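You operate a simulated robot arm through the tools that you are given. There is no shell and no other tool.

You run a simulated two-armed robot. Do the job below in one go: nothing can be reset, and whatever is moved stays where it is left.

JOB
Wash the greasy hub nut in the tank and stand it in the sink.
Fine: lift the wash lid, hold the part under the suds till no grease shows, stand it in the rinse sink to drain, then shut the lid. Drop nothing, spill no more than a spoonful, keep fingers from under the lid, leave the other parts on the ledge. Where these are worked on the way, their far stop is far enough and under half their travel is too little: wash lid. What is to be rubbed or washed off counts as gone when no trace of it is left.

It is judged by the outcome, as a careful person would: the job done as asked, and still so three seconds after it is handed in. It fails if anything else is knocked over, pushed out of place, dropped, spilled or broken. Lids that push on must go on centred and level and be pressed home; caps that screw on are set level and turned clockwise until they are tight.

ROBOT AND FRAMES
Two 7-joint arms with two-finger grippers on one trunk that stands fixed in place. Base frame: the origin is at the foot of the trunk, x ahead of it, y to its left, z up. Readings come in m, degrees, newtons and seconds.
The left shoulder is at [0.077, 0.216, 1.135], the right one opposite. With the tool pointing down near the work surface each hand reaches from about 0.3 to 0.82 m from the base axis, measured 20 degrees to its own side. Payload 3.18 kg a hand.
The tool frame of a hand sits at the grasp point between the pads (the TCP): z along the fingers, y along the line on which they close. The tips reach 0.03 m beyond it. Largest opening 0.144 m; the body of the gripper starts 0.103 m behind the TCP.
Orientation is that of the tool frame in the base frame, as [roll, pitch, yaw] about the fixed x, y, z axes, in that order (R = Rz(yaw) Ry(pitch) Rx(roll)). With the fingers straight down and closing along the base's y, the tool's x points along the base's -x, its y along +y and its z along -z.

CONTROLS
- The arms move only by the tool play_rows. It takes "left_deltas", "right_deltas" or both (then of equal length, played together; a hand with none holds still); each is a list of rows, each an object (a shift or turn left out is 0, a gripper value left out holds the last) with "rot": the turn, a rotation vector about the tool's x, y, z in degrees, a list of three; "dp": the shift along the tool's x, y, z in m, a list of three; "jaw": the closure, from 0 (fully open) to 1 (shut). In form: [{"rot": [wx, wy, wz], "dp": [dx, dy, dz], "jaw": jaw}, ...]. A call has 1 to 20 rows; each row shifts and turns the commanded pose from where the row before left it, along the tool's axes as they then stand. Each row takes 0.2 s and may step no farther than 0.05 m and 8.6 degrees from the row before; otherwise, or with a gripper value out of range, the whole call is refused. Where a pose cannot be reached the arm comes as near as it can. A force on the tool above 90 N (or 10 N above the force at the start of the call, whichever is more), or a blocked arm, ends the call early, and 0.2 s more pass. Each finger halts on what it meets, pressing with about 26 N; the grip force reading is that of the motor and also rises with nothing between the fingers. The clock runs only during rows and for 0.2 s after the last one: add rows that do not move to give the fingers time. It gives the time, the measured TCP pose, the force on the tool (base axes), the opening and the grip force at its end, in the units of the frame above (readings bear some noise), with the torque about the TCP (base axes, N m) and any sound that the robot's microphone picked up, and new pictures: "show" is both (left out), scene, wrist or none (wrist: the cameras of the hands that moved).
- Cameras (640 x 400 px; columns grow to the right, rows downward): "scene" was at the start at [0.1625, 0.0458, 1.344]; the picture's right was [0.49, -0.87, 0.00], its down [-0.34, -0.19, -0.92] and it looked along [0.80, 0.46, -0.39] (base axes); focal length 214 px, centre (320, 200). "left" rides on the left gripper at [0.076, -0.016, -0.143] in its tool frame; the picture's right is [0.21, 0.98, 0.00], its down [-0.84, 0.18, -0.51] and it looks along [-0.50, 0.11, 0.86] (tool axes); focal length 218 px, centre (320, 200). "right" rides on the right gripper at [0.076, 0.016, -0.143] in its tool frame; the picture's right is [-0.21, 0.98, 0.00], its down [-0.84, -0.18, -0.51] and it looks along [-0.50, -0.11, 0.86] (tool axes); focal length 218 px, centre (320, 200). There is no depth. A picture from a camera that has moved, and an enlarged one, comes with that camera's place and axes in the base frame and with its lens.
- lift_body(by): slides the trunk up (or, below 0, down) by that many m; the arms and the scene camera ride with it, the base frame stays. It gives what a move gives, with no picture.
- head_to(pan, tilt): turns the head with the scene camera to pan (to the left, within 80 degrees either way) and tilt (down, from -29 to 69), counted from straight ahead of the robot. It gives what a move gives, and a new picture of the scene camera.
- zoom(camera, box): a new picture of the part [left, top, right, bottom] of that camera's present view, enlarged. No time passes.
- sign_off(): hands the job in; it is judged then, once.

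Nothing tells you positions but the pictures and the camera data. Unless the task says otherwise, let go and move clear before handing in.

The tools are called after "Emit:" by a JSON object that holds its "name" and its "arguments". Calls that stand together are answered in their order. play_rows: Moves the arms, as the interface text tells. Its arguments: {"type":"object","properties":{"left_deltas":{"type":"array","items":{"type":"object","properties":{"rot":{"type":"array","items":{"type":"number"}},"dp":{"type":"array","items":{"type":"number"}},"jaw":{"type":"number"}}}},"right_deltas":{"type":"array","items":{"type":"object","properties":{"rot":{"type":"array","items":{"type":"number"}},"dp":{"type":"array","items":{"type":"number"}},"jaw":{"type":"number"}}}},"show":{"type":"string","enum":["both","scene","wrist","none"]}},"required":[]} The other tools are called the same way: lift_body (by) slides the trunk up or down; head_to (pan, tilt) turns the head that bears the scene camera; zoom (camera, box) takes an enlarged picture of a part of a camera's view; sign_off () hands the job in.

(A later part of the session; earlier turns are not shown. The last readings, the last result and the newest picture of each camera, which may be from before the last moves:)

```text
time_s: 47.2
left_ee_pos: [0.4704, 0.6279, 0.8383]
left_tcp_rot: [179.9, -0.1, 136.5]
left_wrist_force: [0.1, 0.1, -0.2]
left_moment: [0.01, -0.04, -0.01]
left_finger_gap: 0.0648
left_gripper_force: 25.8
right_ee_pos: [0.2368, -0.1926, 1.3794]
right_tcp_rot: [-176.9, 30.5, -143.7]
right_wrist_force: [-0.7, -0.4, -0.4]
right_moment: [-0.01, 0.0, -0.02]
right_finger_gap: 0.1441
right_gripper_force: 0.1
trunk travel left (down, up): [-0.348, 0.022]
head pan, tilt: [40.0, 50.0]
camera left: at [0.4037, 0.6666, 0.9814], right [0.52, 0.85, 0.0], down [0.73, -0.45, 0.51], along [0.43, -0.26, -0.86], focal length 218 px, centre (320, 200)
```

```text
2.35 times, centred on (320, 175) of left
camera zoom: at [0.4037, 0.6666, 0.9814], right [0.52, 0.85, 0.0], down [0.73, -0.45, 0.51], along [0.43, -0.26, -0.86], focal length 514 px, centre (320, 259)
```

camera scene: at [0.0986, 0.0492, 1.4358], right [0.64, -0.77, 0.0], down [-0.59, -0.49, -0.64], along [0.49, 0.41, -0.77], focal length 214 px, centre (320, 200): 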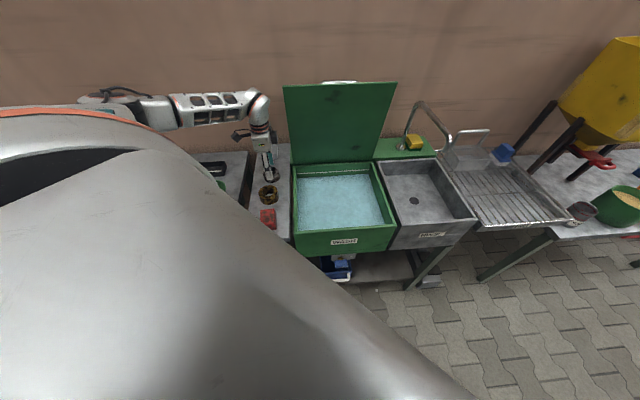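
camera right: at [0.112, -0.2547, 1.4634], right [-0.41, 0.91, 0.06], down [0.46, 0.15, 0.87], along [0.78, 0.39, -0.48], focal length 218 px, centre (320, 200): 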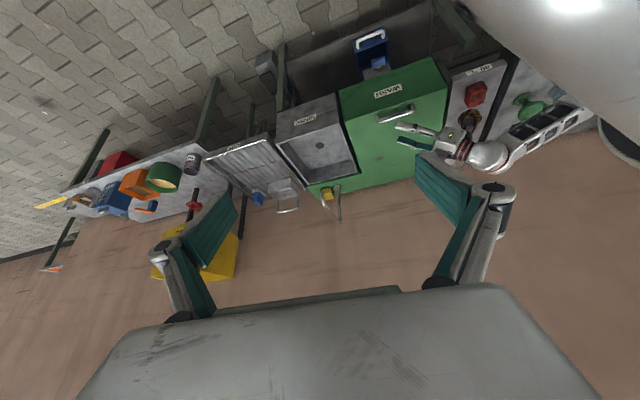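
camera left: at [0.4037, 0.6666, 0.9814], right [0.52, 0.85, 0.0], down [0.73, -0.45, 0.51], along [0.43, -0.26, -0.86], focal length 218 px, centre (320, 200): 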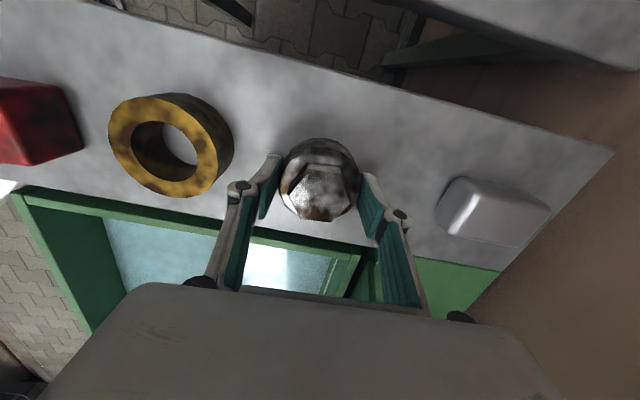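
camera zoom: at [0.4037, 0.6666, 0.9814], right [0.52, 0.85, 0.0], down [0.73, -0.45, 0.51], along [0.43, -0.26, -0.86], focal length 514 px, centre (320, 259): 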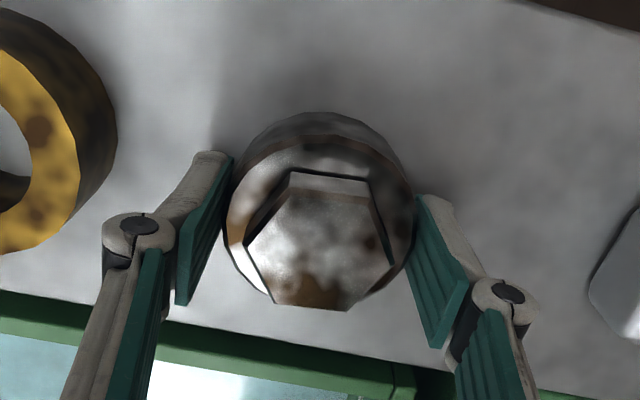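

Gripped at 64.8 mm with 26 N. I'll lift straight up gently and check the hold.

Emit:
{"name": "play_rows", "arguments": {"left_deltas": [{"dp": [0, 0, -0.01]}, {"dp": [0, 0, -0.02]}, {"dp": [0, 0, -0.025]}, {"dp": [0, 0, -0.025]}, {"dp": [0, 0, -0.02]}, {}], "show": "both"}}

Emit:
{"name": "zoom", "arguments": {"camera": "left", "box": [220, 90, 420, 260]}}

Emit:
{"name": "zoom", "arguments": {"camera": "scene", "box": [235, 80, 305, 230]}}

```text
time_s: 48.6
left_ee_pos: [0.4713, 0.6239, 0.938]
left_tcp_rot: [179.9, -0.1, 136.6]
left_wrist_force: [-0.6, 0.3, -0.8]
left_moment: [-0.01, 0.03, -0.03]
left_finger_gap: 0.0003
left_gripper_force: 26.0
right_ee_pos: [0.2376, -0.192, 1.3787]
right_tcp_rot: [-176.8, 30.5, -143.6]
right_wrist_force: [-0.1, -0.2, -0.3]
right_moment: [-0.01, 0.0, -0.02]
right_finger_gap: 0.1441
right_gripper_force: 0.0
trunk travel left (down, up): [-0.348, 0.022]
head pan, tilt: [40.0, 50.0]
camera scene: at [0.0989, 0.0497, 1.4357], right [0.64, -0.77, 0.0], down [-0.59, -0.49, -0.64], along [0.49, 0.41, -0.77], focal length 214 px, centre (320, 200)
camera left: at [0.4036, 0.6649, 1.081], right [0.52, 0.85, 0.0], down [0.73, -0.45, 0.51], along [0.43, -0.26, -0.86], focal length 218 px, centre (320, 200)
```

scene: 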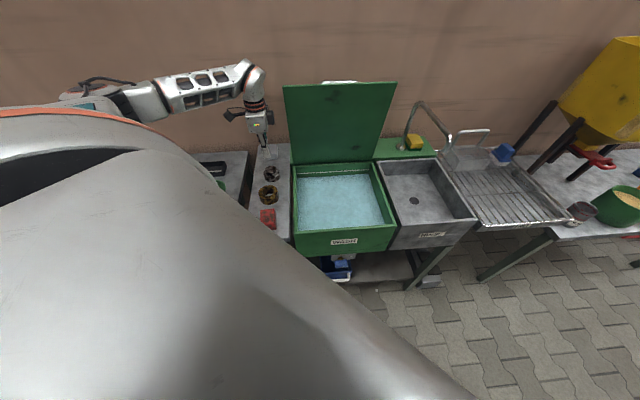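
left: 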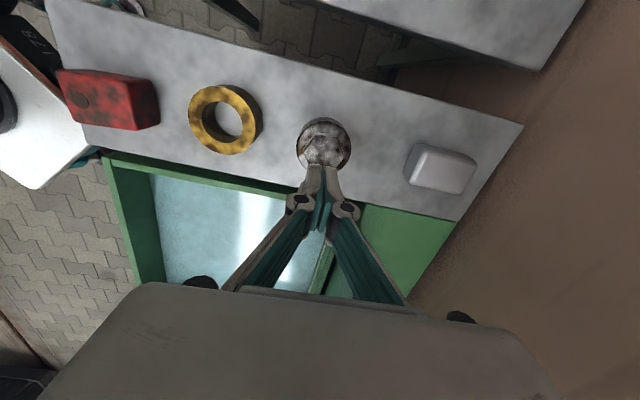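

```text
2.35 times, centred on (320, 175) of left
camera zoom: at [0.4036, 0.6649, 1.081], right [0.52, 0.85, 0.0], down [0.73, -0.45, 0.51], along [0.43, -0.26, -0.86], focal length 514 px, centre (320, 259)
```

zoom: 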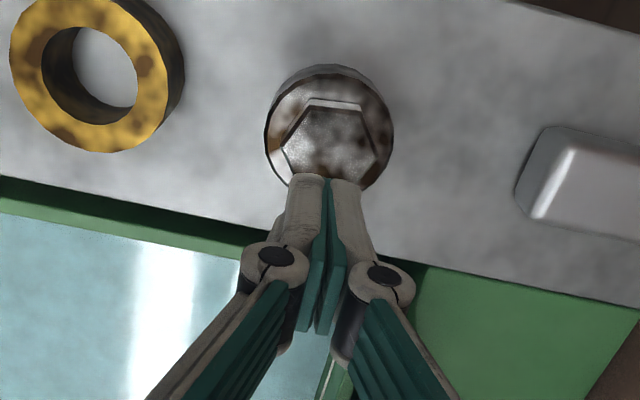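

```text
2.67 times, centred on (270, 155) of scene
camera zoom: at [0.0989, 0.0497, 1.4357], right [0.64, -0.77, 0.0], down [-0.59, -0.49, -0.64], along [0.49, 0.41, -0.77], focal length 572 px, centre (453, 320)
```

zoom: 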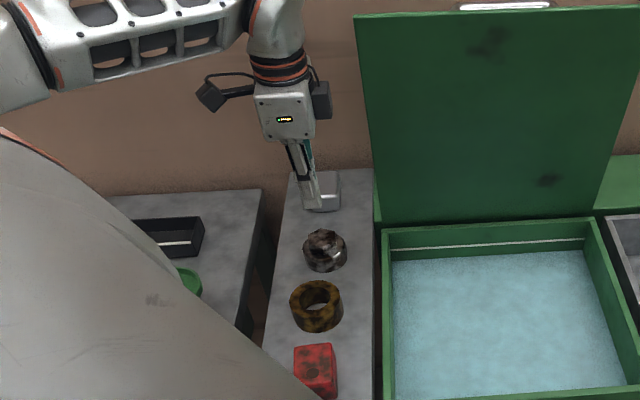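

The fingers slipped off: the greasy nut is still standing in its place and the jaws closed on nothing. I'll go back down, feel for the ledge to get the deepest possible grip, and lift far more slowly.

Emit:
{"name": "play_rows", "arguments": {"left_deltas": [{"jaw": 0.4}, {"jaw": 0.4}, {}], "show": "wrist"}}

Emit:
{"name": "zoom", "arguments": {"camera": "left", "box": [240, 80, 400, 210]}}

Emit:
{"name": "zoom", "arguments": {"camera": "scene", "box": [250, 155, 290, 215]}}

```text
time_s: 49.4
left_ee_pos: [0.4707, 0.6236, 0.9391]
left_tcp_rot: [179.8, -0.1, 136.5]
left_wrist_force: [0.1, -0.5, 0.8]
left_moment: [0.01, -0.02, 0.0]
left_finger_gap: 0.0866
left_gripper_force: 0.0
right_ee_pos: [0.2368, -0.1924, 1.3787]
right_tcp_rot: [-176.8, 30.5, -143.4]
right_wrist_force: [0.2, -0.7, -0.8]
right_moment: [0.0, -0.01, 0.0]
right_finger_gap: 0.144
right_gripper_force: 0.0
trunk travel left (down, up): [-0.348, 0.022]
head pan, tilt: [40.0, 50.0]
camera left: at [0.4036, 0.6648, 1.0809], right [0.52, 0.85, 0.0], down [0.73, -0.45, 0.51], along [0.43, -0.26, -0.86], focal length 218 px, centre (320, 200)
```

left: 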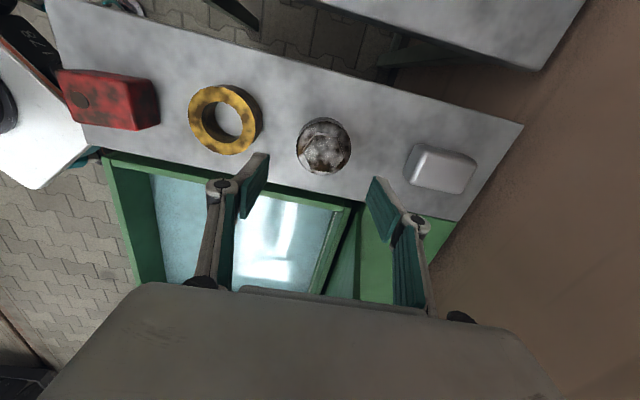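

```text
3.08 times, centred on (320, 145) of left
camera zoom: at [0.4036, 0.6648, 1.0809], right [0.52, 0.85, 0.0], down [0.73, -0.45, 0.51], along [0.43, -0.26, -0.86], focal length 672 px, centre (320, 369)
```

zoom: 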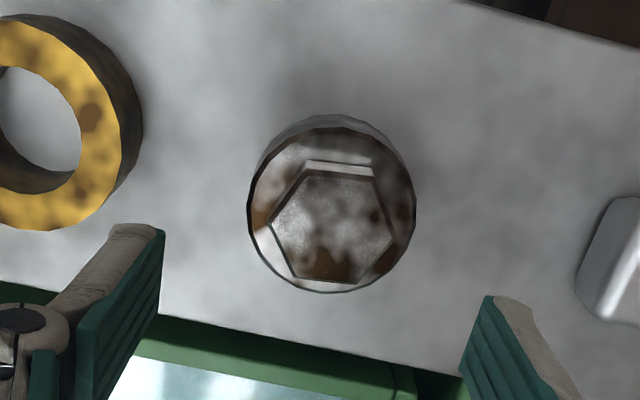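

```text
6.67 times, centred on (270, 185) of scene
camera zoom: at [0.0989, 0.0495, 1.4358], right [0.64, -0.77, 0.0], down [-0.59, -0.49, -0.64], along [0.49, 0.41, -0.77], focal length 1430 px, centre (653, 300)
```

zoom: 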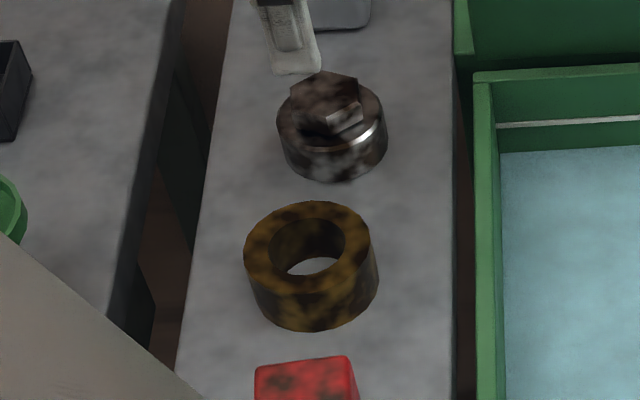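

Emit:
{"name": "play_rows", "arguments": {"left_deltas": [{"dp": [0, 0.001, 0.03], "jaw": 0.44}, {"dp": [0, 0, 0.04]}, {"dp": [0, 0, 0.025]}, {"dp": [0, 0, 0.006]}, {}], "show": "wrist"}}

Emit:
{"name": "zoom", "arguments": {"camera": "left", "box": [220, 90, 420, 260]}}

```text
time_s: 50.6
left_ee_pos: [0.4725, 0.6259, 0.8386]
left_tcp_rot: [180.0, -0.2, 136.5]
left_wrist_force: [0.3, 0.4, -0.2]
left_moment: [0.01, -0.01, 0.0]
left_finger_gap: 0.0808
left_gripper_force: 0.1
right_ee_pos: [0.236, -0.1933, 1.3796]
right_tcp_rot: [-176.8, 30.6, -143.5]
right_wrist_force: [0.2, -1.0, 0.1]
right_moment: [0.01, 0.01, 0.0]
right_finger_gap: 0.144
right_gripper_force: 0.0
trunk travel left (down, up): [-0.348, 0.022]
head pan, tilt: [40.0, 50.0]
camera left: at [0.4056, 0.6658, 0.9812], right [0.52, 0.85, 0.0], down [0.73, -0.45, 0.51], along [0.43, -0.26, -0.86], focal length 218 px, centre (320, 200)
```

left: 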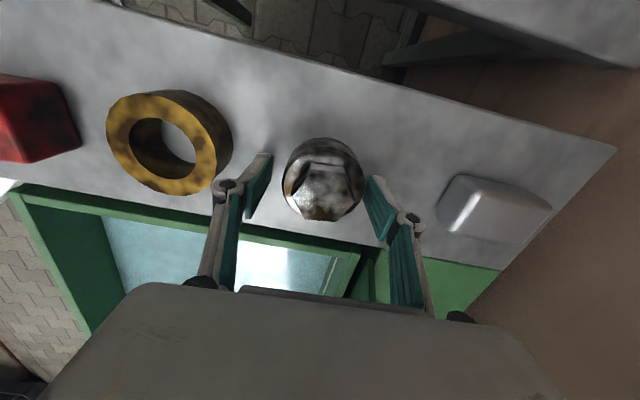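

```text
2.35 times, centred on (320, 175) of left
camera zoom: at [0.4056, 0.6658, 0.9812], right [0.52, 0.85, 0.0], down [0.73, -0.45, 0.51], along [0.43, -0.26, -0.86], focal length 514 px, centre (320, 259)
```

zoom: 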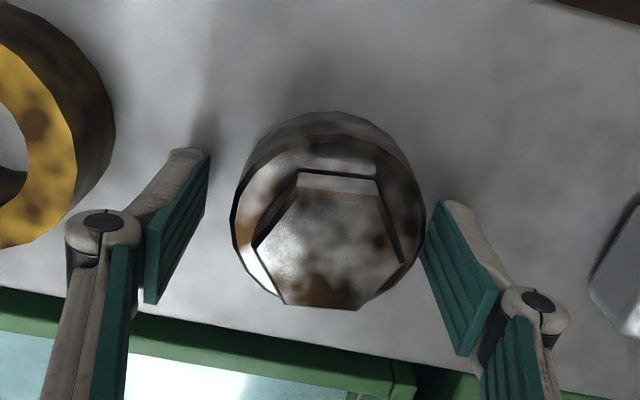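

Emit:
{"name": "play_rows", "arguments": {"left_deltas": [{"dp": [0, 0.004, 0.003]}, {}], "show": "none"}}

Emit:
{"name": "play_rows", "arguments": {"left_deltas": [{"jaw": 0.5}, {"jaw": 0.56}, {"jaw": 0.65}, {"jaw": 1.0}, {}, {}, {}], "show": "none"}}

Emit:
{"name": "play_rows", "arguments": {"left_deltas": [{"dp": [0, 0, -0.002]}, {"dp": [0, 0, -0.002]}, {}], "show": "wrist"}}

```text
time_s: 51.2
left_ee_pos: [0.4749, 0.6291, 0.8345]
left_tcp_rot: [179.9, -0.2, 136.5]
left_wrist_force: [-0.2, -0.2, 0.4]
left_moment: [0.02, -0.03, 0.02]
left_finger_gap: 0.0805
left_gripper_force: 0.1
right_ee_pos: [0.2368, -0.1934, 1.3793]
right_tcp_rot: [-176.9, 30.5, -143.4]
right_wrist_force: [-0.2, -0.7, -0.4]
right_moment: [0.02, 0.02, 0.01]
right_finger_gap: 0.144
right_gripper_force: 0.0
trunk travel left (down, up): [-0.348, 0.022]
head pan, tilt: [40.0, 50.0]
```

```text
time_s: 52.8
left_ee_pos: [0.4754, 0.629, 0.8347]
left_tcp_rot: [179.9, 0.0, 136.6]
left_wrist_force: [0.4, -0.1, 0.0]
left_moment: [-0.09, 0.01, 0.0]
left_finger_gap: 0.065
left_gripper_force: 26.1
right_ee_pos: [0.2365, -0.1926, 1.3797]
right_tcp_rot: [-176.8, 30.4, -143.5]
right_wrist_force: [0.2, -0.8, -0.4]
right_moment: [-0.01, 0.03, 0.01]
right_finger_gap: 0.1442
right_gripper_force: 0.0
trunk travel left (down, up): [-0.348, 0.022]
head pan, tilt: [40.0, 50.0]
```

```text
time_s: 53.6
left_ee_pos: [0.474, 0.629, 0.8388]
left_tcp_rot: [179.9, 0.0, 136.4]
left_wrist_force: [-0.2, 0.5, -1.5]
left_moment: [0.03, -0.01, 0.0]
left_finger_gap: 0.0648
left_gripper_force: 25.8
right_ee_pos: [0.2365, -0.1922, 1.3797]
right_tcp_rot: [-176.8, 30.4, -143.5]
right_wrist_force: [-0.4, -0.2, -0.3]
right_moment: [0.0, -0.01, -0.01]
right_finger_gap: 0.1438
right_gripper_force: 0.1
trunk travel left (down, up): [-0.348, 0.022]
head pan, tilt: [40.0, 50.0]
camera left: at [0.4076, 0.6687, 0.9816], right [0.52, 0.85, 0.0], down [0.74, -0.45, 0.51], along [0.43, -0.26, -0.86], focal length 218 px, centre (320, 200)
```

left: 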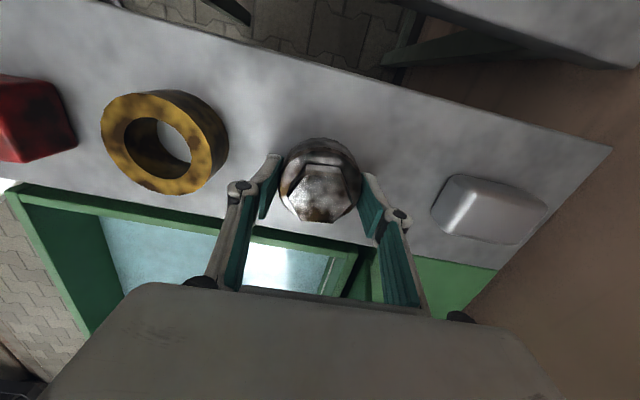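

Emit:
{"name": "play_rows", "arguments": {"left_deltas": [{"dp": [0, 0, -0.002]}, {"dp": [0, 0, -0.002]}, {"dp": [0, 0, -0.002]}, {"dp": [0, 0, -0.002]}, {}], "show": "wrist"}}

Emit:
{"name": "zoom", "arguments": {"camera": "left", "box": [220, 90, 420, 260]}}

Emit:
{"name": "zoom", "arguments": {"camera": "scene", "box": [250, 140, 290, 200]}}

```text
time_s: 54.8
left_ee_pos: [0.4752, 0.6301, 0.8466]
left_tcp_rot: [179.9, -0.1, 136.4]
left_wrist_force: [0.1, -0.5, -2.0]
left_moment: [0.0, 0.0, 0.01]
left_finger_gap: 0.0648
left_gripper_force: 25.5
right_ee_pos: [0.237, -0.1917, 1.3803]
right_tcp_rot: [-176.8, 30.5, -143.5]
right_wrist_force: [1.4, -0.1, 0.5]
right_moment: [0.0, 0.0, -0.02]
right_finger_gap: 0.1442
right_gripper_force: 0.1
trunk travel left (down, up): [-0.348, 0.022]
head pan, tilt: [40.0, 50.0]
camera left: at [0.4076, 0.6691, 0.9898], right [0.52, 0.85, 0.0], down [0.73, -0.45, 0.51], along [0.43, -0.26, -0.86], focal length 218 px, centre (320, 200)
```

left: 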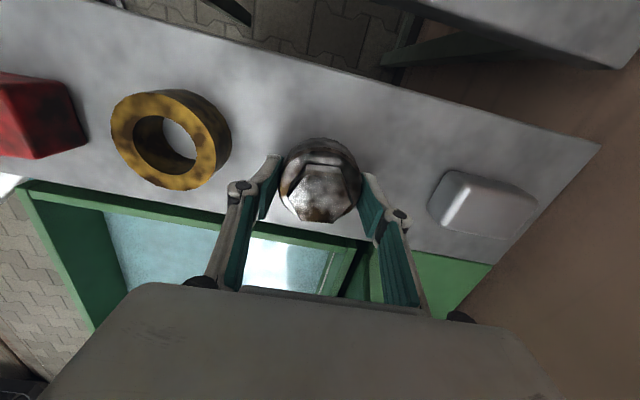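

```text
2.35 times, centred on (320, 175) of left
camera zoom: at [0.4076, 0.6691, 0.9898], right [0.52, 0.85, 0.0], down [0.73, -0.45, 0.51], along [0.43, -0.26, -0.86], focal length 514 px, centre (320, 259)
```

zoom: 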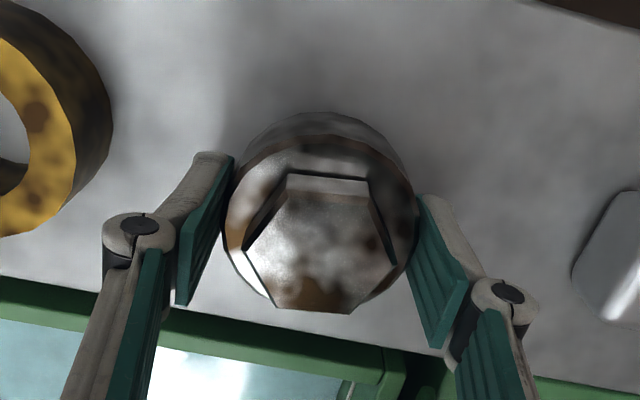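

```text
6.67 times, centred on (270, 170) of scene
camera zoom: at [0.099, 0.0497, 1.4357], right [0.64, -0.77, 0.0], down [-0.59, -0.49, -0.64], along [0.49, 0.41, -0.77], focal length 1430 px, centre (653, 400)
```

zoom: 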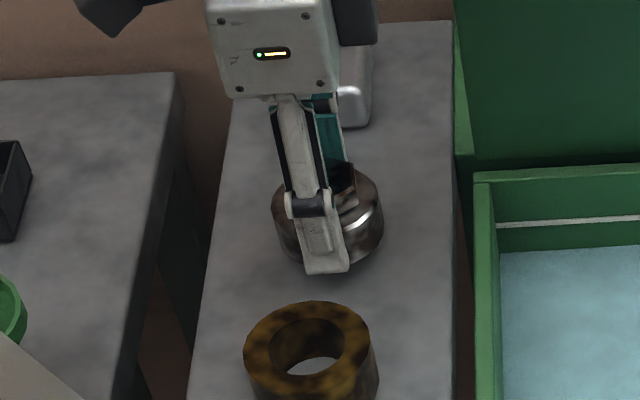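

This time the nut came up with the hand: about 2 N of weight and no movement relative to the pads. I'll keep raising it slowly.

Emit:
{"name": "play_rows", "arguments": {"left_deltas": [{"dp": [0, 0, -0.003]}, {"dp": [0, 0, -0.003]}, {"dp": [0, 0, -0.003]}, {"dp": [0, 0, -0.003]}, {"dp": [0, 0, -0.003]}, {"dp": [0, 0, -0.003]}, {"dp": [0, 0, -0.003]}, {}], "show": "wrist"}}

Emit:
{"name": "zoom", "arguments": {"camera": "left", "box": [220, 90, 420, 260]}}

Emit:
{"name": "zoom", "arguments": {"camera": "scene", "box": [250, 130, 290, 190]}}

```text
time_s: 56.6
left_ee_pos: [0.475, 0.6295, 0.8685]
left_tcp_rot: [179.9, -0.1, 136.5]
left_wrist_force: [-0.7, 0.1, -1.9]
left_moment: [0.0, 0.01, -0.01]
left_finger_gap: 0.0647
left_gripper_force: 25.9
right_ee_pos: [0.2369, -0.1922, 1.3786]
right_tcp_rot: [-176.8, 30.4, -143.6]
right_wrist_force: [-0.3, 0.7, -0.4]
right_moment: [-0.01, 0.01, -0.02]
right_finger_gap: 0.144
right_gripper_force: 0.0
trunk travel left (down, up): [-0.348, 0.022]
head pan, tilt: [40.0, 50.0]
camera left: at [0.4077, 0.6691, 1.0103], right [0.52, 0.85, 0.0], down [0.73, -0.45, 0.51], along [0.43, -0.26, -0.86], focal length 218 px, centre (320, 200)
```

left: 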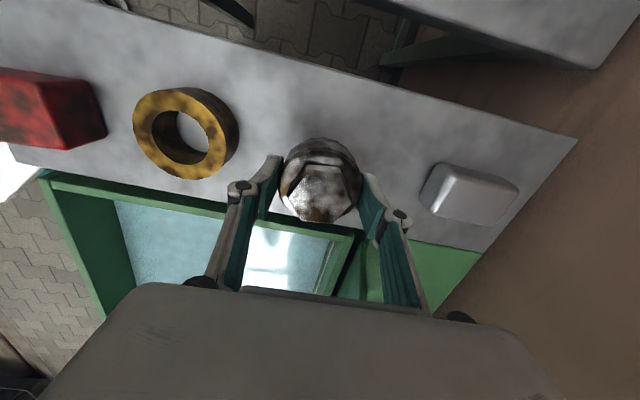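

```text
2.35 times, centred on (320, 175) of left
camera zoom: at [0.4077, 0.6691, 1.0103], right [0.52, 0.85, 0.0], down [0.73, -0.45, 0.51], along [0.43, -0.26, -0.86], focal length 514 px, centre (320, 259)
```

zoom: 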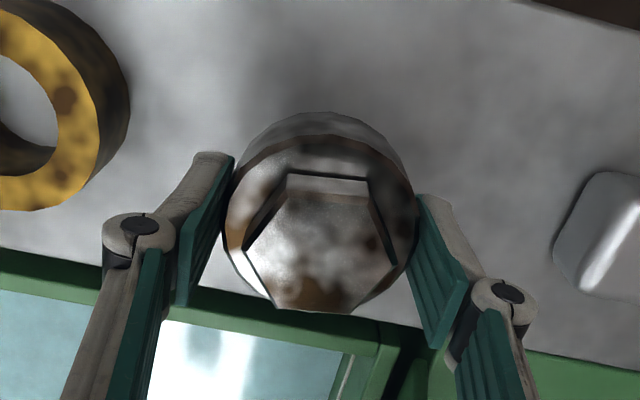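

```text
6.67 times, centred on (270, 160) of scene
camera zoom: at [0.099, 0.0497, 1.4357], right [0.64, -0.77, 0.0], down [-0.59, -0.49, -0.64], along [0.49, 0.41, -0.77], focal length 1430 px, centre (653, 467)
```

zoom: 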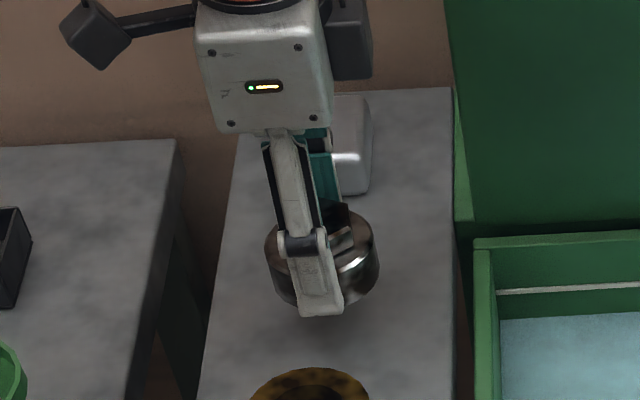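

The hold is steady. I'll raise it above the ring's height, move forward along the ledge at a gentle pace, away from the open lid, and then cross over the tank.

Emit:
{"name": "play_rows", "arguments": {"left_deltas": [{"dp": [0, 0, -0.004]}, {"dp": [0, 0, -0.004]}, {"dp": [0, 0, -0.004]}, {"dp": [0, 0, -0.004]}, {"dp": [0, 0, -0.004]}, {"dp": [0, 0, -0.004]}, {"dp": [0, 0, -0.004]}, {"dp": [0, 0, -0.004]}, {"dp": [0, 0, -0.004]}, {"dp": [0, 0, -0.004]}, {"dp": [-0.0024, -0.0057, -0.002]}, {"dp": [-0.0048, -0.0114, 0]}, {"dp": [-0.0048, -0.0114, 0]}, {"dp": [-0.0048, -0.0114, 0]}, {"dp": [-0.0048, -0.0114, 0]}, {"dp": [-0.0048, -0.0114, 0]}, {"dp": [-0.0048, -0.0114, 0]}, {"dp": [-0.0048, -0.0114, 0]}, {"dp": [-0.0048, -0.0114, 0]}, {"dp": [-0.0024, -0.0057, 0]}], "show": "both"}}

```text
time_s: 60.8
left_ee_pos: [0.4353, 0.5248, 0.91]
left_tcp_rot: [179.9, -0.1, 136.5]
left_wrist_force: [-0.4, 0.2, -1.5]
left_moment: [0.01, 0.0, 0.02]
left_finger_gap: 0.0651
left_gripper_force: 26.3
right_ee_pos: [0.2355, -0.1925, 1.3793]
right_tcp_rot: [-176.9, 30.5, -143.5]
right_wrist_force: [0.0, 0.2, 0.7]
right_moment: [-0.01, -0.02, 0.0]
right_finger_gap: 0.1442
right_gripper_force: 0.1
trunk travel left (down, up): [-0.348, 0.022]
head pan, tilt: [40.0, 50.0]
camera scene: at [0.099, 0.0496, 1.4357], right [0.64, -0.77, 0.0], down [-0.59, -0.49, -0.64], along [0.49, 0.41, -0.77], focal length 214 px, centre (320, 200)
camera left: at [0.3678, 0.5646, 1.0519], right [0.52, 0.85, 0.0], down [0.73, -0.45, 0.51], along [0.43, -0.26, -0.86], focal length 218 px, centre (320, 200)
```

scene: 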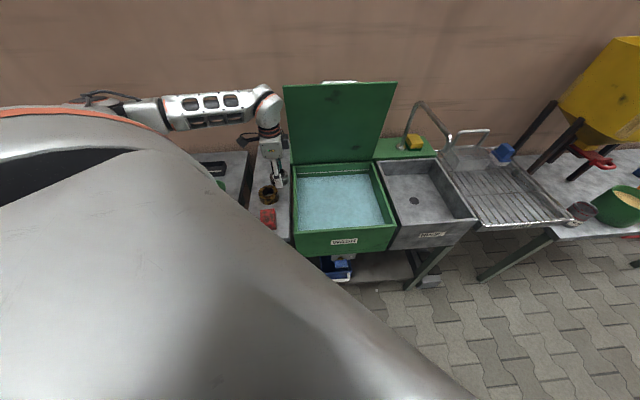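
left: 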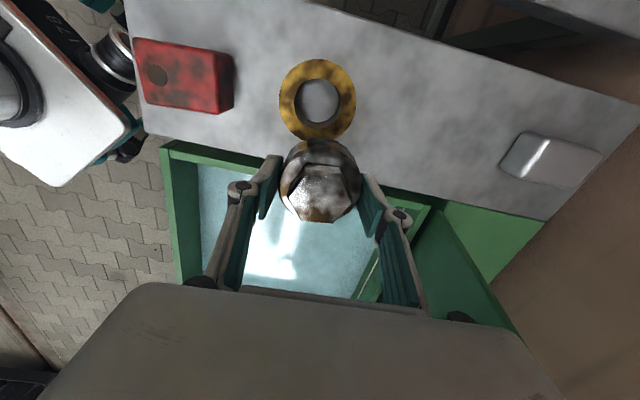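

Emit:
{"name": "play_rows", "arguments": {"left_deltas": [{"dp": [-0.0065, -0.0008, 0]}, {"dp": [-0.0131, -0.0015, 0]}, {"dp": [-0.0131, -0.0015, 0]}, {"dp": [-0.0131, -0.0015, 0]}, {"dp": [-0.0131, -0.0015, 0]}, {"dp": [-0.0131, -0.0015, 0]}, {"dp": [-0.0131, -0.0015, 0]}, {"dp": [-0.0131, -0.0015, 0]}, {"dp": [-0.0131, -0.0015, 0]}, {"dp": [-0.0065, -0.0008, 0]}, {}], "show": "both"}}

```text
time_s: 63.2
left_ee_pos: [0.5121, 0.4334, 0.9081]
left_tcp_rot: [179.9, -0.1, 136.5]
left_wrist_force: [-0.5, 1.2, -1.8]
left_moment: [-0.03, -0.02, 0.0]
left_finger_gap: 0.0647
left_gripper_force: 25.6
right_ee_pos: [0.2354, -0.1925, 1.38]
right_tcp_rot: [-176.8, 30.5, -143.6]
right_wrist_force: [-0.2, -0.2, -0.6]
right_moment: [0.01, 0.01, 0.02]
right_finger_gap: 0.1441
right_gripper_force: 0.1
trunk travel left (down, up): [-0.348, 0.022]
head pan, tilt: [40.0, 50.0]
camera scene: at [0.099, 0.0497, 1.4358], right [0.64, -0.77, 0.0], down [-0.59, -0.49, -0.64], along [0.49, 0.41, -0.77], focal length 214 px, centre (320, 200)
camera left: at [0.445, 0.4733, 1.0517], right [0.52, 0.85, 0.0], down [0.74, -0.45, 0.51], along [0.43, -0.26, -0.86], focal length 218 px, centre (320, 200)
```

scene: 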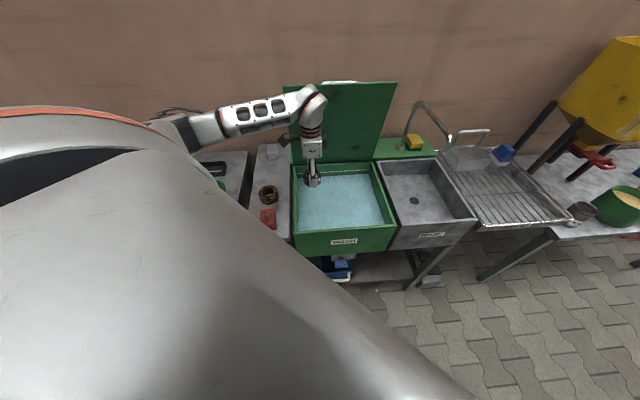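
left: 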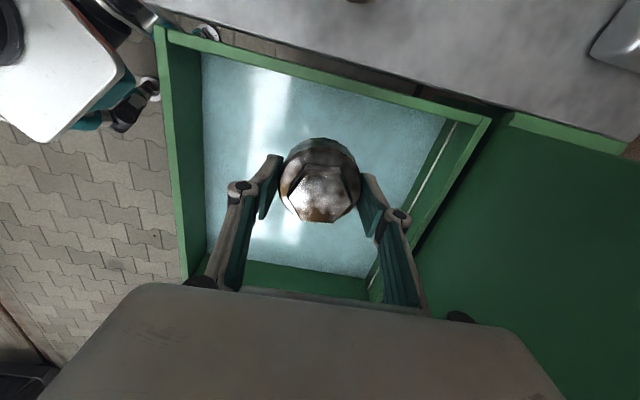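

Emit:
{"name": "play_rows", "arguments": {"left_deltas": [{"dp": [-0.0065, -0.0008, 0]}, {"dp": [-0.0131, -0.0015, 0]}, {"dp": [-0.0131, -0.0015, 0]}, {"dp": [-0.0131, -0.0015, 0]}, {"dp": [-0.0131, -0.0015, 0]}, {"dp": [-0.0065, -0.0008, 0.003]}, {"dp": [0, 0, 0.01]}, {"dp": [0, 0, 0.01]}, {"dp": [0, 0, 0.01]}, {"dp": [0, 0, 0.01]}, {"dp": [0, 0, 0.01]}, {"dp": [0, 0, 0.01]}, {"dp": [0, 0, 0.01]}, {"dp": [0, 0, 0.01]}, {"dp": [0, 0, 0.01]}, {"dp": [0, 0, 0.01]}, {"dp": [0, 0, 0.01]}, {"dp": [0, 0, 0.005]}, {}], "show": "both"}}

Emit:
{"name": "zoom", "arguments": {"camera": "scene", "box": [280, 120, 400, 240]}}

```text
time_s: 67.2
left_ee_pos: [0.5519, 0.3831, 0.7914]
left_tcp_rot: [180.0, -0.2, 136.6]
left_wrist_force: [-0.6, 0.4, -2.0]
left_moment: [0.0, -0.03, -0.04]
left_finger_gap: 0.0647
left_gripper_force: 25.4
right_ee_pos: [0.2371, -0.1917, 1.3792]
right_tcp_rot: [-176.8, 30.4, -143.5]
right_wrist_force: [-0.3, 0.0, -0.3]
right_moment: [-0.02, -0.01, 0.0]
right_finger_gap: 0.1439
right_gripper_force: 0.0
trunk travel left (down, up): [-0.348, 0.022]
head pan, tilt: [40.0, 50.0]
camera scene: at [0.099, 0.0496, 1.4358], right [0.64, -0.77, 0.0], down [-0.59, -0.49, -0.64], along [0.49, 0.41, -0.77], focal length 214 px, centre (320, 200)
camera left: at [0.4857, 0.4226, 0.9335], right [0.52, 0.85, 0.0], down [0.73, -0.45, 0.51], along [0.43, -0.26, -0.86], focal length 218 px, centre (320, 200)
```

scene: 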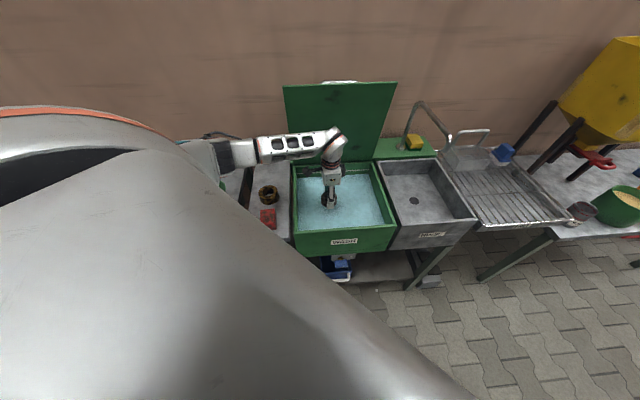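
left: 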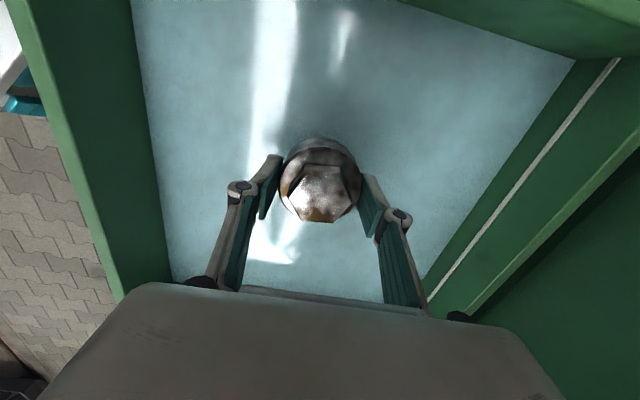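

```text
3.33 times, centred on (340, 180) of scene
camera zoom: at [0.099, 0.0496, 1.4358], right [0.64, -0.77, 0.0], down [-0.59, -0.49, -0.64], along [0.49, 0.41, -0.77], focal length 715 px, centre (253, 267)
```

zoom: 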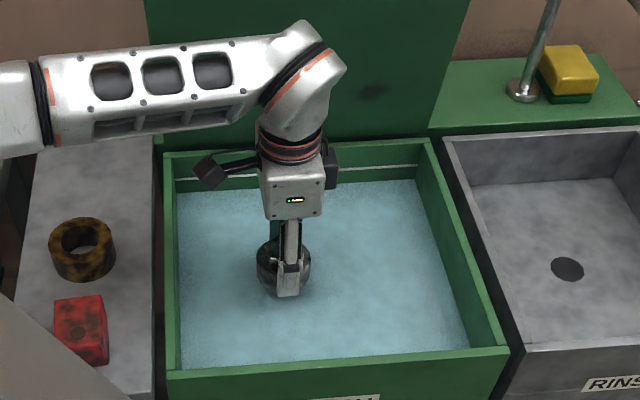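

The nut hangs just above the suds. I'll lower it slowly until it is fully under, watching for the floor.

Emit:
{"name": "play_rows", "arguments": {"left_deltas": [{"dp": [0, 0, 0.005]}, {"dp": [0, 0, 0.005]}, {"dp": [0, 0, 0.005]}, {"dp": [0, 0, 0.005]}, {"dp": [0, 0, 0.005]}, {"dp": [0, 0, 0.005]}, {"dp": [0, 0, 0.005]}, {"dp": [0, 0, 0.005]}, {"dp": [0, 0, 0.005]}, {"dp": [0, 0, 0.005]}, {"dp": [0, 0, 0.005]}, {"dp": [0, 0, 0.005]}, {}], "show": "both"}}

Emit:
{"name": "zoom", "arguments": {"camera": "left", "box": [200, 80, 440, 280]}}

Emit:
{"name": "zoom", "arguments": {"camera": "scene", "box": [280, 120, 400, 240]}}

```text
time_s: 70.0
left_ee_pos: [0.5551, 0.384, 0.7317]
left_tcp_rot: [179.9, -0.2, 136.5]
left_wrist_force: [-0.5, 0.2, -2.4]
left_moment: [-0.02, -0.01, 0.01]
left_finger_gap: 0.0648
left_gripper_force: 26.0
right_ee_pos: [0.237, -0.1919, 1.3794]
right_tcp_rot: [-176.8, 30.5, -143.5]
right_wrist_force: [0.3, -0.2, -0.3]
right_moment: [0.0, 0.0, -0.01]
right_finger_gap: 0.144
right_gripper_force: 0.1
trunk travel left (down, up): [-0.348, 0.022]
head pan, tilt: [40.0, 50.0]
camera scene: at [0.099, 0.0496, 1.4358], right [0.64, -0.77, 0.0], down [-0.59, -0.49, -0.64], along [0.49, 0.41, -0.77], focal length 214 px, centre (320, 200)
camera left: at [0.4873, 0.423, 0.8737], right [0.52, 0.85, 0.0], down [0.73, -0.45, 0.51], along [0.43, -0.26, -0.86], focal length 218 px, centre (320, 200)
```

scene: 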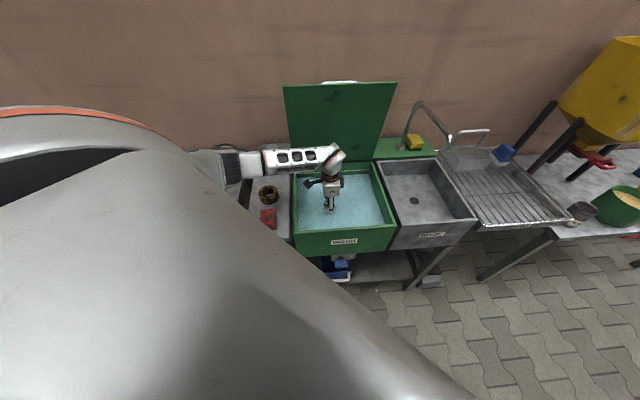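
left: 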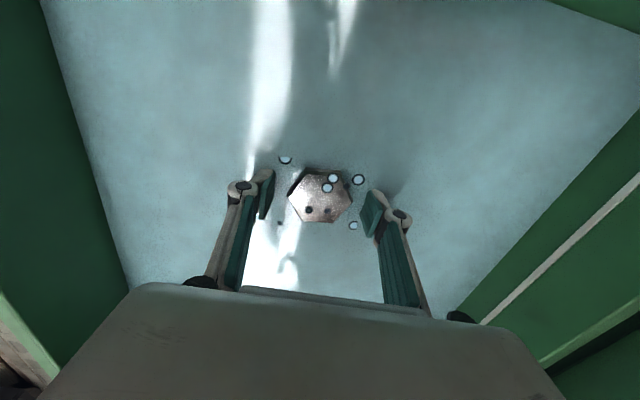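

```text
2.00 times, centred on (320, 180) of left
camera zoom: at [0.4873, 0.423, 0.8737], right [0.52, 0.85, 0.0], down [0.73, -0.45, 0.51], along [0.43, -0.26, -0.86], focal length 436 px, centre (320, 240)
```

zoom: 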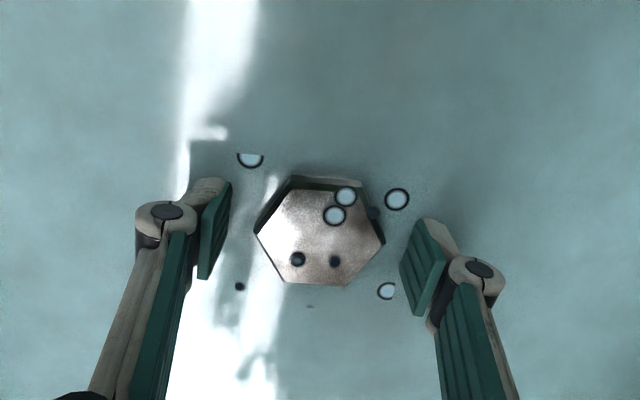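

```text
3.33 times, centred on (340, 180) of scene
camera zoom: at [0.099, 0.0496, 1.4358], right [0.64, -0.77, 0.0], down [-0.59, -0.49, -0.64], along [0.49, 0.41, -0.77], focal length 715 px, centre (253, 267)
```

zoom: 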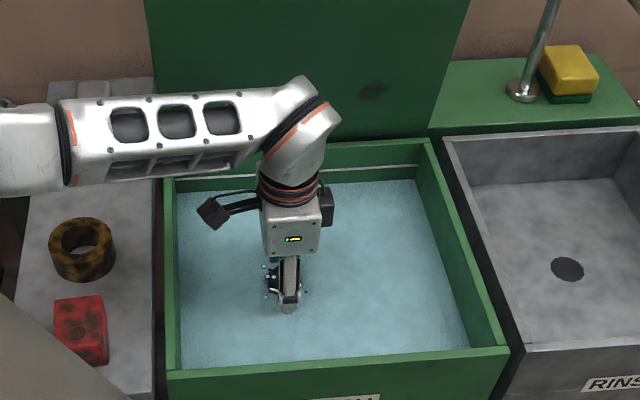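

The collar is under and the hex top is still proud of the suds. Before going lower I'll check how much room the forearm and elbow have above the ledge.

Emit:
{"name": "zoom", "arguments": {"camera": "right", "box": [340, 40, 640, 230]}}

Emit:
{"name": "head_to", "arguments": {"pan": 60, "tilt": 35}}

```text
2.11 times, centred on (490, 135) of right
camera zoom: at [0.1109, -0.2555, 1.4636], right [-0.41, 0.91, 0.06], down [0.46, 0.15, 0.87], along [0.78, 0.39, -0.48], focal length 460 px, centre (-38, 337)
```

zoom: 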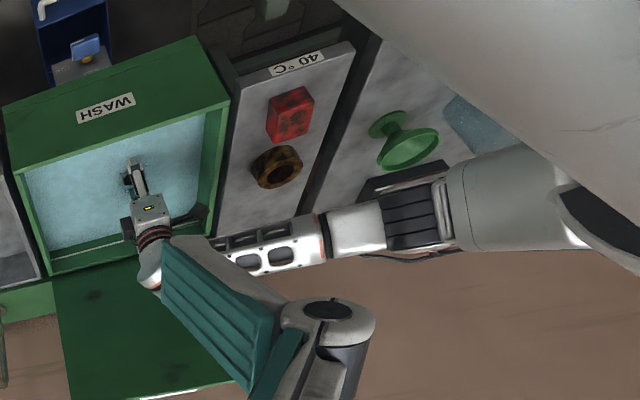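

```text
time_s: 70.8
left_ee_pos: [0.5532, 0.3833, 0.731]
left_tcp_rot: [180.0, -0.1, 136.6]
left_wrist_force: [-0.3, 0.5, -2.6]
left_moment: [-0.01, -0.02, 0.0]
left_finger_gap: 0.0647
left_gripper_force: 25.8
right_ee_pos: [0.2375, -0.1928, 1.3783]
right_tcp_rot: [-176.8, 30.5, -143.5]
right_wrist_force: [0.0, -0.1, 0.9]
right_moment: [0.0, 0.0, 0.02]
right_finger_gap: 0.1438
right_gripper_force: 0.0
trunk travel left (down, up): [-0.348, 0.022]
head pan, tilt: [60.0, 35.0]
camera scene: at [0.0841, 0.0764, 1.4574], right [0.87, -0.5, 0.0], down [-0.29, -0.5, -0.82], along [0.41, 0.71, -0.57], focal length 214 px, centre (320, 200)
```

scene: 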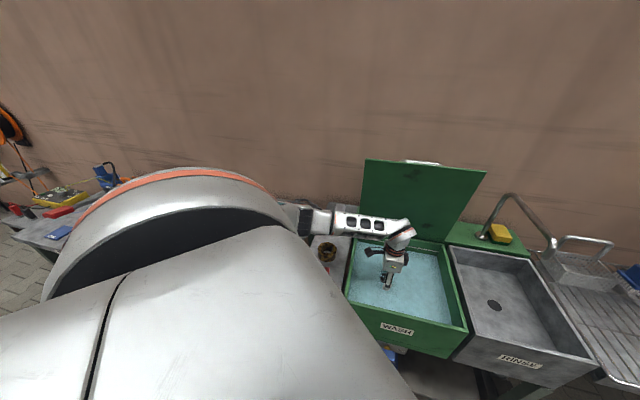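

The forearm rises from the wrist to about z≈1.05–1.09 at the elbow, so it has plenty of room. I'll lower the nut another 2 cm to put it fully under and hold it there.

Emit:
{"name": "play_rows", "arguments": {"left_deltas": [{"dp": [0, 0, 0.005]}, {"dp": [0, 0, 0.005]}, {"dp": [0, 0, 0.005]}, {"dp": [0, 0, 0.005]}, {}, {}, {}, {}, {}, {}, {}, {}, {}, {}], "show": "wrist"}}

```text
time_s: 73.8
left_ee_pos: [0.5526, 0.383, 0.712]
left_tcp_rot: [179.9, -0.1, 136.4]
left_wrist_force: [-0.4, -0.2, -2.0]
left_moment: [-0.02, 0.03, 0.02]
left_finger_gap: 0.0647
left_gripper_force: 26.1
right_ee_pos: [0.2359, -0.1919, 1.3795]
right_tcp_rot: [-176.8, 30.5, -143.5]
right_wrist_force: [-0.6, 0.0, 0.3]
right_moment: [0.02, 0.01, -0.01]
right_finger_gap: 0.1442
right_gripper_force: 0.0
trunk travel left (down, up): [-0.348, 0.022]
head pan, tilt: [60.0, 35.0]
camera left: at [0.4859, 0.4237, 0.854], right [0.52, 0.85, 0.0], down [0.73, -0.45, 0.51], along [0.43, -0.26, -0.86], focal length 218 px, centre (320, 200)
```

left: 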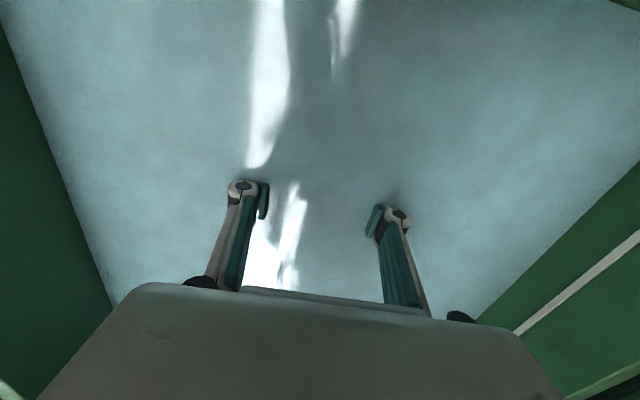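

The nut is fully under. I'll hold it still for several seconds.

Emit:
{"name": "play_rows", "arguments": {"left_deltas": [{}, {}, {}, {}, {}, {}, {}, {}, {}, {}, {}, {}, {}, {}, {}, {}, {}, {}, {}, {}], "show": "none"}}

Emit:
{"name": "play_rows", "arguments": {"left_deltas": [{}, {}, {}, {}, {}, {}, {}, {}, {}, {}, {}, {}, {}, {}, {}, {}, {}, {}, {}, {}], "show": "wrist"}}

```text
time_s: 78.0
left_ee_pos: [0.5525, 0.3846, 0.7106]
left_tcp_rot: [179.9, -0.1, 136.5]
left_wrist_force: [-0.2, 0.1, -1.9]
left_moment: [0.01, 0.03, -0.01]
left_finger_gap: 0.0649
left_gripper_force: 26.0
right_ee_pos: [0.2376, -0.1916, 1.3793]
right_tcp_rot: [-176.8, 30.4, -143.4]
right_wrist_force: [-0.7, -0.1, -0.2]
right_moment: [0.0, -0.02, 0.03]
right_finger_gap: 0.1439
right_gripper_force: 0.1
trunk travel left (down, up): [-0.348, 0.022]
head pan, tilt: [60.0, 35.0]
```

```text
time_s: 82.2
left_ee_pos: [0.5538, 0.3832, 0.7114]
left_tcp_rot: [179.8, -0.2, 136.5]
left_wrist_force: [-1.0, 0.3, -2.2]
left_moment: [-0.03, -0.03, 0.04]
left_finger_gap: 0.0647
left_gripper_force: 27.1
right_ee_pos: [0.2367, -0.1924, 1.38]
right_tcp_rot: [-176.8, 30.5, -143.5]
right_wrist_force: [0.5, -0.3, 0.4]
right_moment: [-0.02, 0.02, 0.02]
right_finger_gap: 0.144
right_gripper_force: 0.1
trunk travel left (down, up): [-0.348, 0.022]
head pan, tilt: [60.0, 35.0]
camera left: at [0.4859, 0.4237, 0.854], right [0.52, 0.85, 0.0], down [0.73, -0.45, 0.51], along [0.43, -0.26, -0.86], focal length 218 px, centre (320, 200)
```

left: 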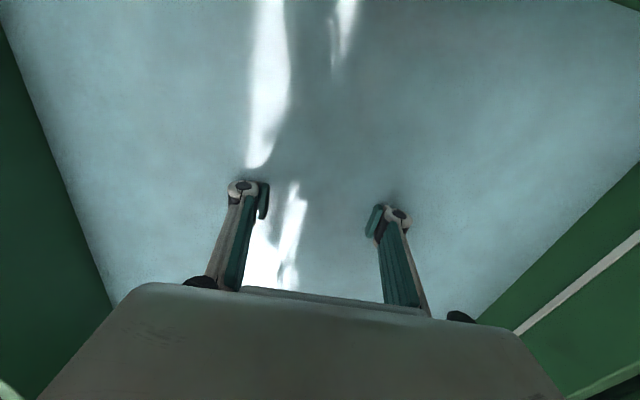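

After about 10 s under, I'll raise it slowly above the surface, still over the tank, to see whether any grease is left.

Emit:
{"name": "play_rows", "arguments": {"left_deltas": [{"dp": [0, 0, -0.004]}, {"dp": [0, 0, -0.004]}, {"dp": [0, 0, -0.005]}, {"dp": [0, 0, -0.005]}, {"dp": [0, 0, -0.005]}, {"dp": [0, 0, -0.005]}, {"dp": [0, 0, -0.005]}, {"dp": [0, 0, -0.005]}, {"dp": [0, 0, -0.005]}, {"dp": [0, 0, -0.005]}, {"dp": [0, 0, -0.005]}, {"dp": [0, 0, -0.005]}, {"dp": [0, 0, -0.005]}, {"dp": [0, 0, -0.005]}, {"dp": [0, 0, -0.005]}, {"dp": [0, 0, -0.005]}, {"dp": [0, 0, -0.005]}, {}, {}], "show": "wrist"}}

Emit:
{"name": "zoom", "arguments": {"camera": "left", "box": [230, 100, 410, 250]}}

Emit:
{"name": "head_to", "arguments": {"pan": 40, "tilt": 48}}

Emit:
{"name": "zoom", "arguments": {"camera": "scene", "box": [300, 150, 370, 220]}}

```text
time_s: 86.2
left_ee_pos: [0.5536, 0.3828, 0.7948]
left_tcp_rot: [180.0, -0.2, 136.5]
left_wrist_force: [0.5, -0.9, -2.5]
left_moment: [-0.03, 0.01, 0.01]
left_finger_gap: 0.0646
left_gripper_force: 26.0
right_ee_pos: [0.2372, -0.192, 1.38]
right_tcp_rot: [-176.8, 30.5, -143.5]
right_wrist_force: [-0.3, -0.4, 0.0]
right_moment: [-0.04, 0.05, 0.02]
right_finger_gap: 0.144
right_gripper_force: 0.2
trunk travel left (down, up): [-0.348, 0.022]
head pan, tilt: [60.0, 35.0]
camera left: at [0.4867, 0.4228, 0.9369], right [0.52, 0.85, 0.0], down [0.74, -0.45, 0.51], along [0.43, -0.26, -0.86], focal length 218 px, centre (320, 200)
```

left: 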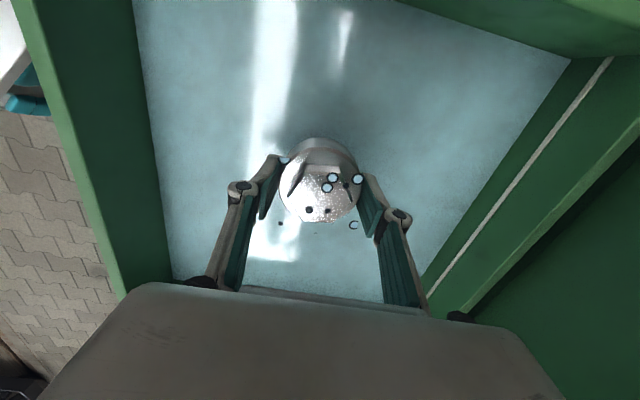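

```text
2.67 times, centred on (320, 175) of left
camera zoom: at [0.4867, 0.4228, 0.9369], right [0.52, 0.85, 0.0], down [0.74, -0.45, 0.51], along [0.43, -0.26, -0.86], focal length 582 px, centre (320, 267)
```

zoom: 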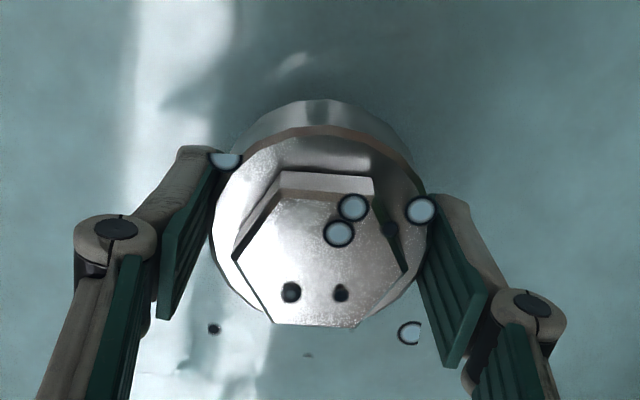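

```text
time_s: 87.0
left_ee_pos: [0.5531, 0.3829, 0.7939]
left_tcp_rot: [179.8, 0.0, 136.6]
left_wrist_force: [-0.1, -0.9, -1.9]
left_moment: [0.01, 0.04, -0.01]
left_finger_gap: 0.0646
left_gripper_force: 25.8
right_ee_pos: [0.2358, -0.1924, 1.3797]
right_tcp_rot: [-176.8, 30.5, -143.5]
right_wrist_force: [0.2, 0.1, 0.3]
right_moment: [0.0, -0.03, -0.02]
right_finger_gap: 0.144
right_gripper_force: 0.2
trunk travel left (down, up): [-0.348, 0.022]
head pan, tilt: [40.0, 48.0]
camera scene: at [0.1003, 0.0508, 1.4385], right [0.64, -0.77, 0.0], down [-0.57, -0.48, -0.67], along [0.51, 0.43, -0.74], focal length 214 px, centre (320, 200)
```

scene: 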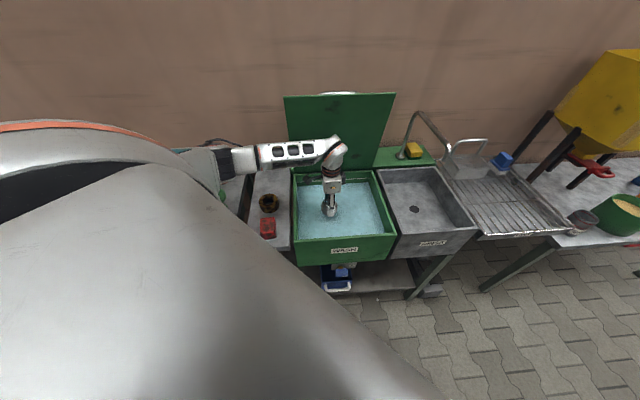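

```text
5.71 times, centred on (335, 185) of scene
camera zoom: at [0.1003, 0.0508, 1.4385], right [0.64, -0.77, 0.0], down [-0.57, -0.48, -0.67], along [0.51, 0.43, -0.74], focal length 1226 px, centre (234, 286)
```

zoom: 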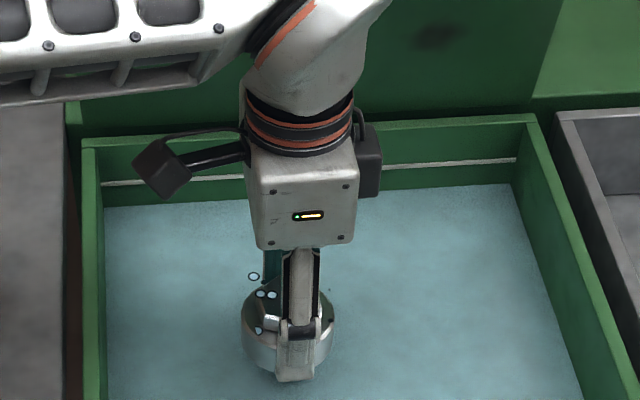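

The nut now looks like bright steel, with what appear to be suds bubbles on and around it. I'll zoom in tighter to look for any remaining trace of brown or dark.

Emit:
{"name": "zoom", "arguments": {"camera": "left", "box": [275, 130, 365, 225]}}

Emit:
{"name": "zoom", "arguments": {"camera": "scene", "box": [320, 192, 345, 220]}}

Emit:
{"name": "zoom", "arguments": {"camera": "right", "box": [380, 80, 440, 160]}}

```text
4.21 times, centred on (320, 178) of left
camera zoom: at [0.4867, 0.4227, 0.9368], right [0.52, 0.85, 0.0], down [0.73, -0.45, 0.51], along [0.43, -0.26, -0.86], focal length 919 px, centre (320, 295)
```

zoom: 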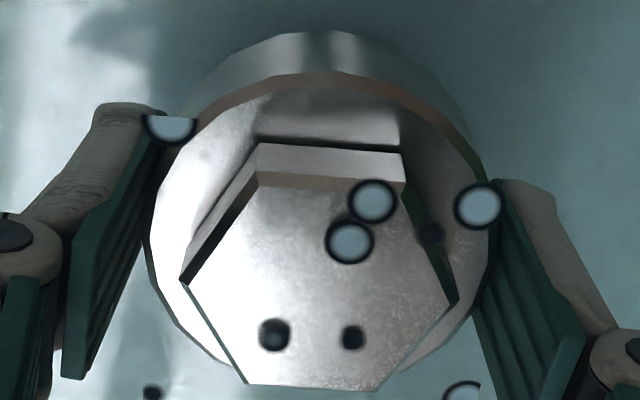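

```text
14.29 times, centred on (332, 206) of scene
camera zoom: at [0.1003, 0.0508, 1.4385], right [0.64, -0.77, 0.0], down [-0.57, -0.48, -0.67], along [0.51, 0.43, -0.74], focal length 3064 px, centre (141, 114)
```

zoom: 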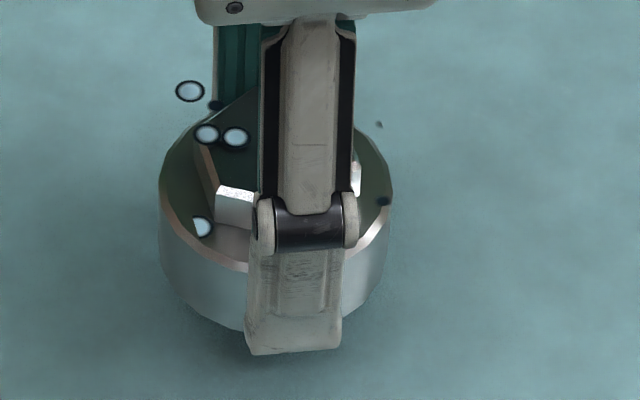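

```text
5.00 times, centred on (410, 120) of right
camera zoom: at [0.1109, -0.2555, 1.4636], right [-0.41, 0.91, 0.06], down [0.46, 0.15, 0.87], along [0.78, 0.39, -0.48], focal length 1091 px, centre (-130, 600)
```

zoom: 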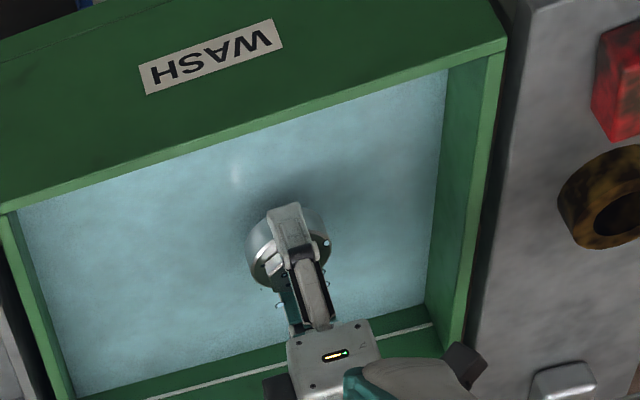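

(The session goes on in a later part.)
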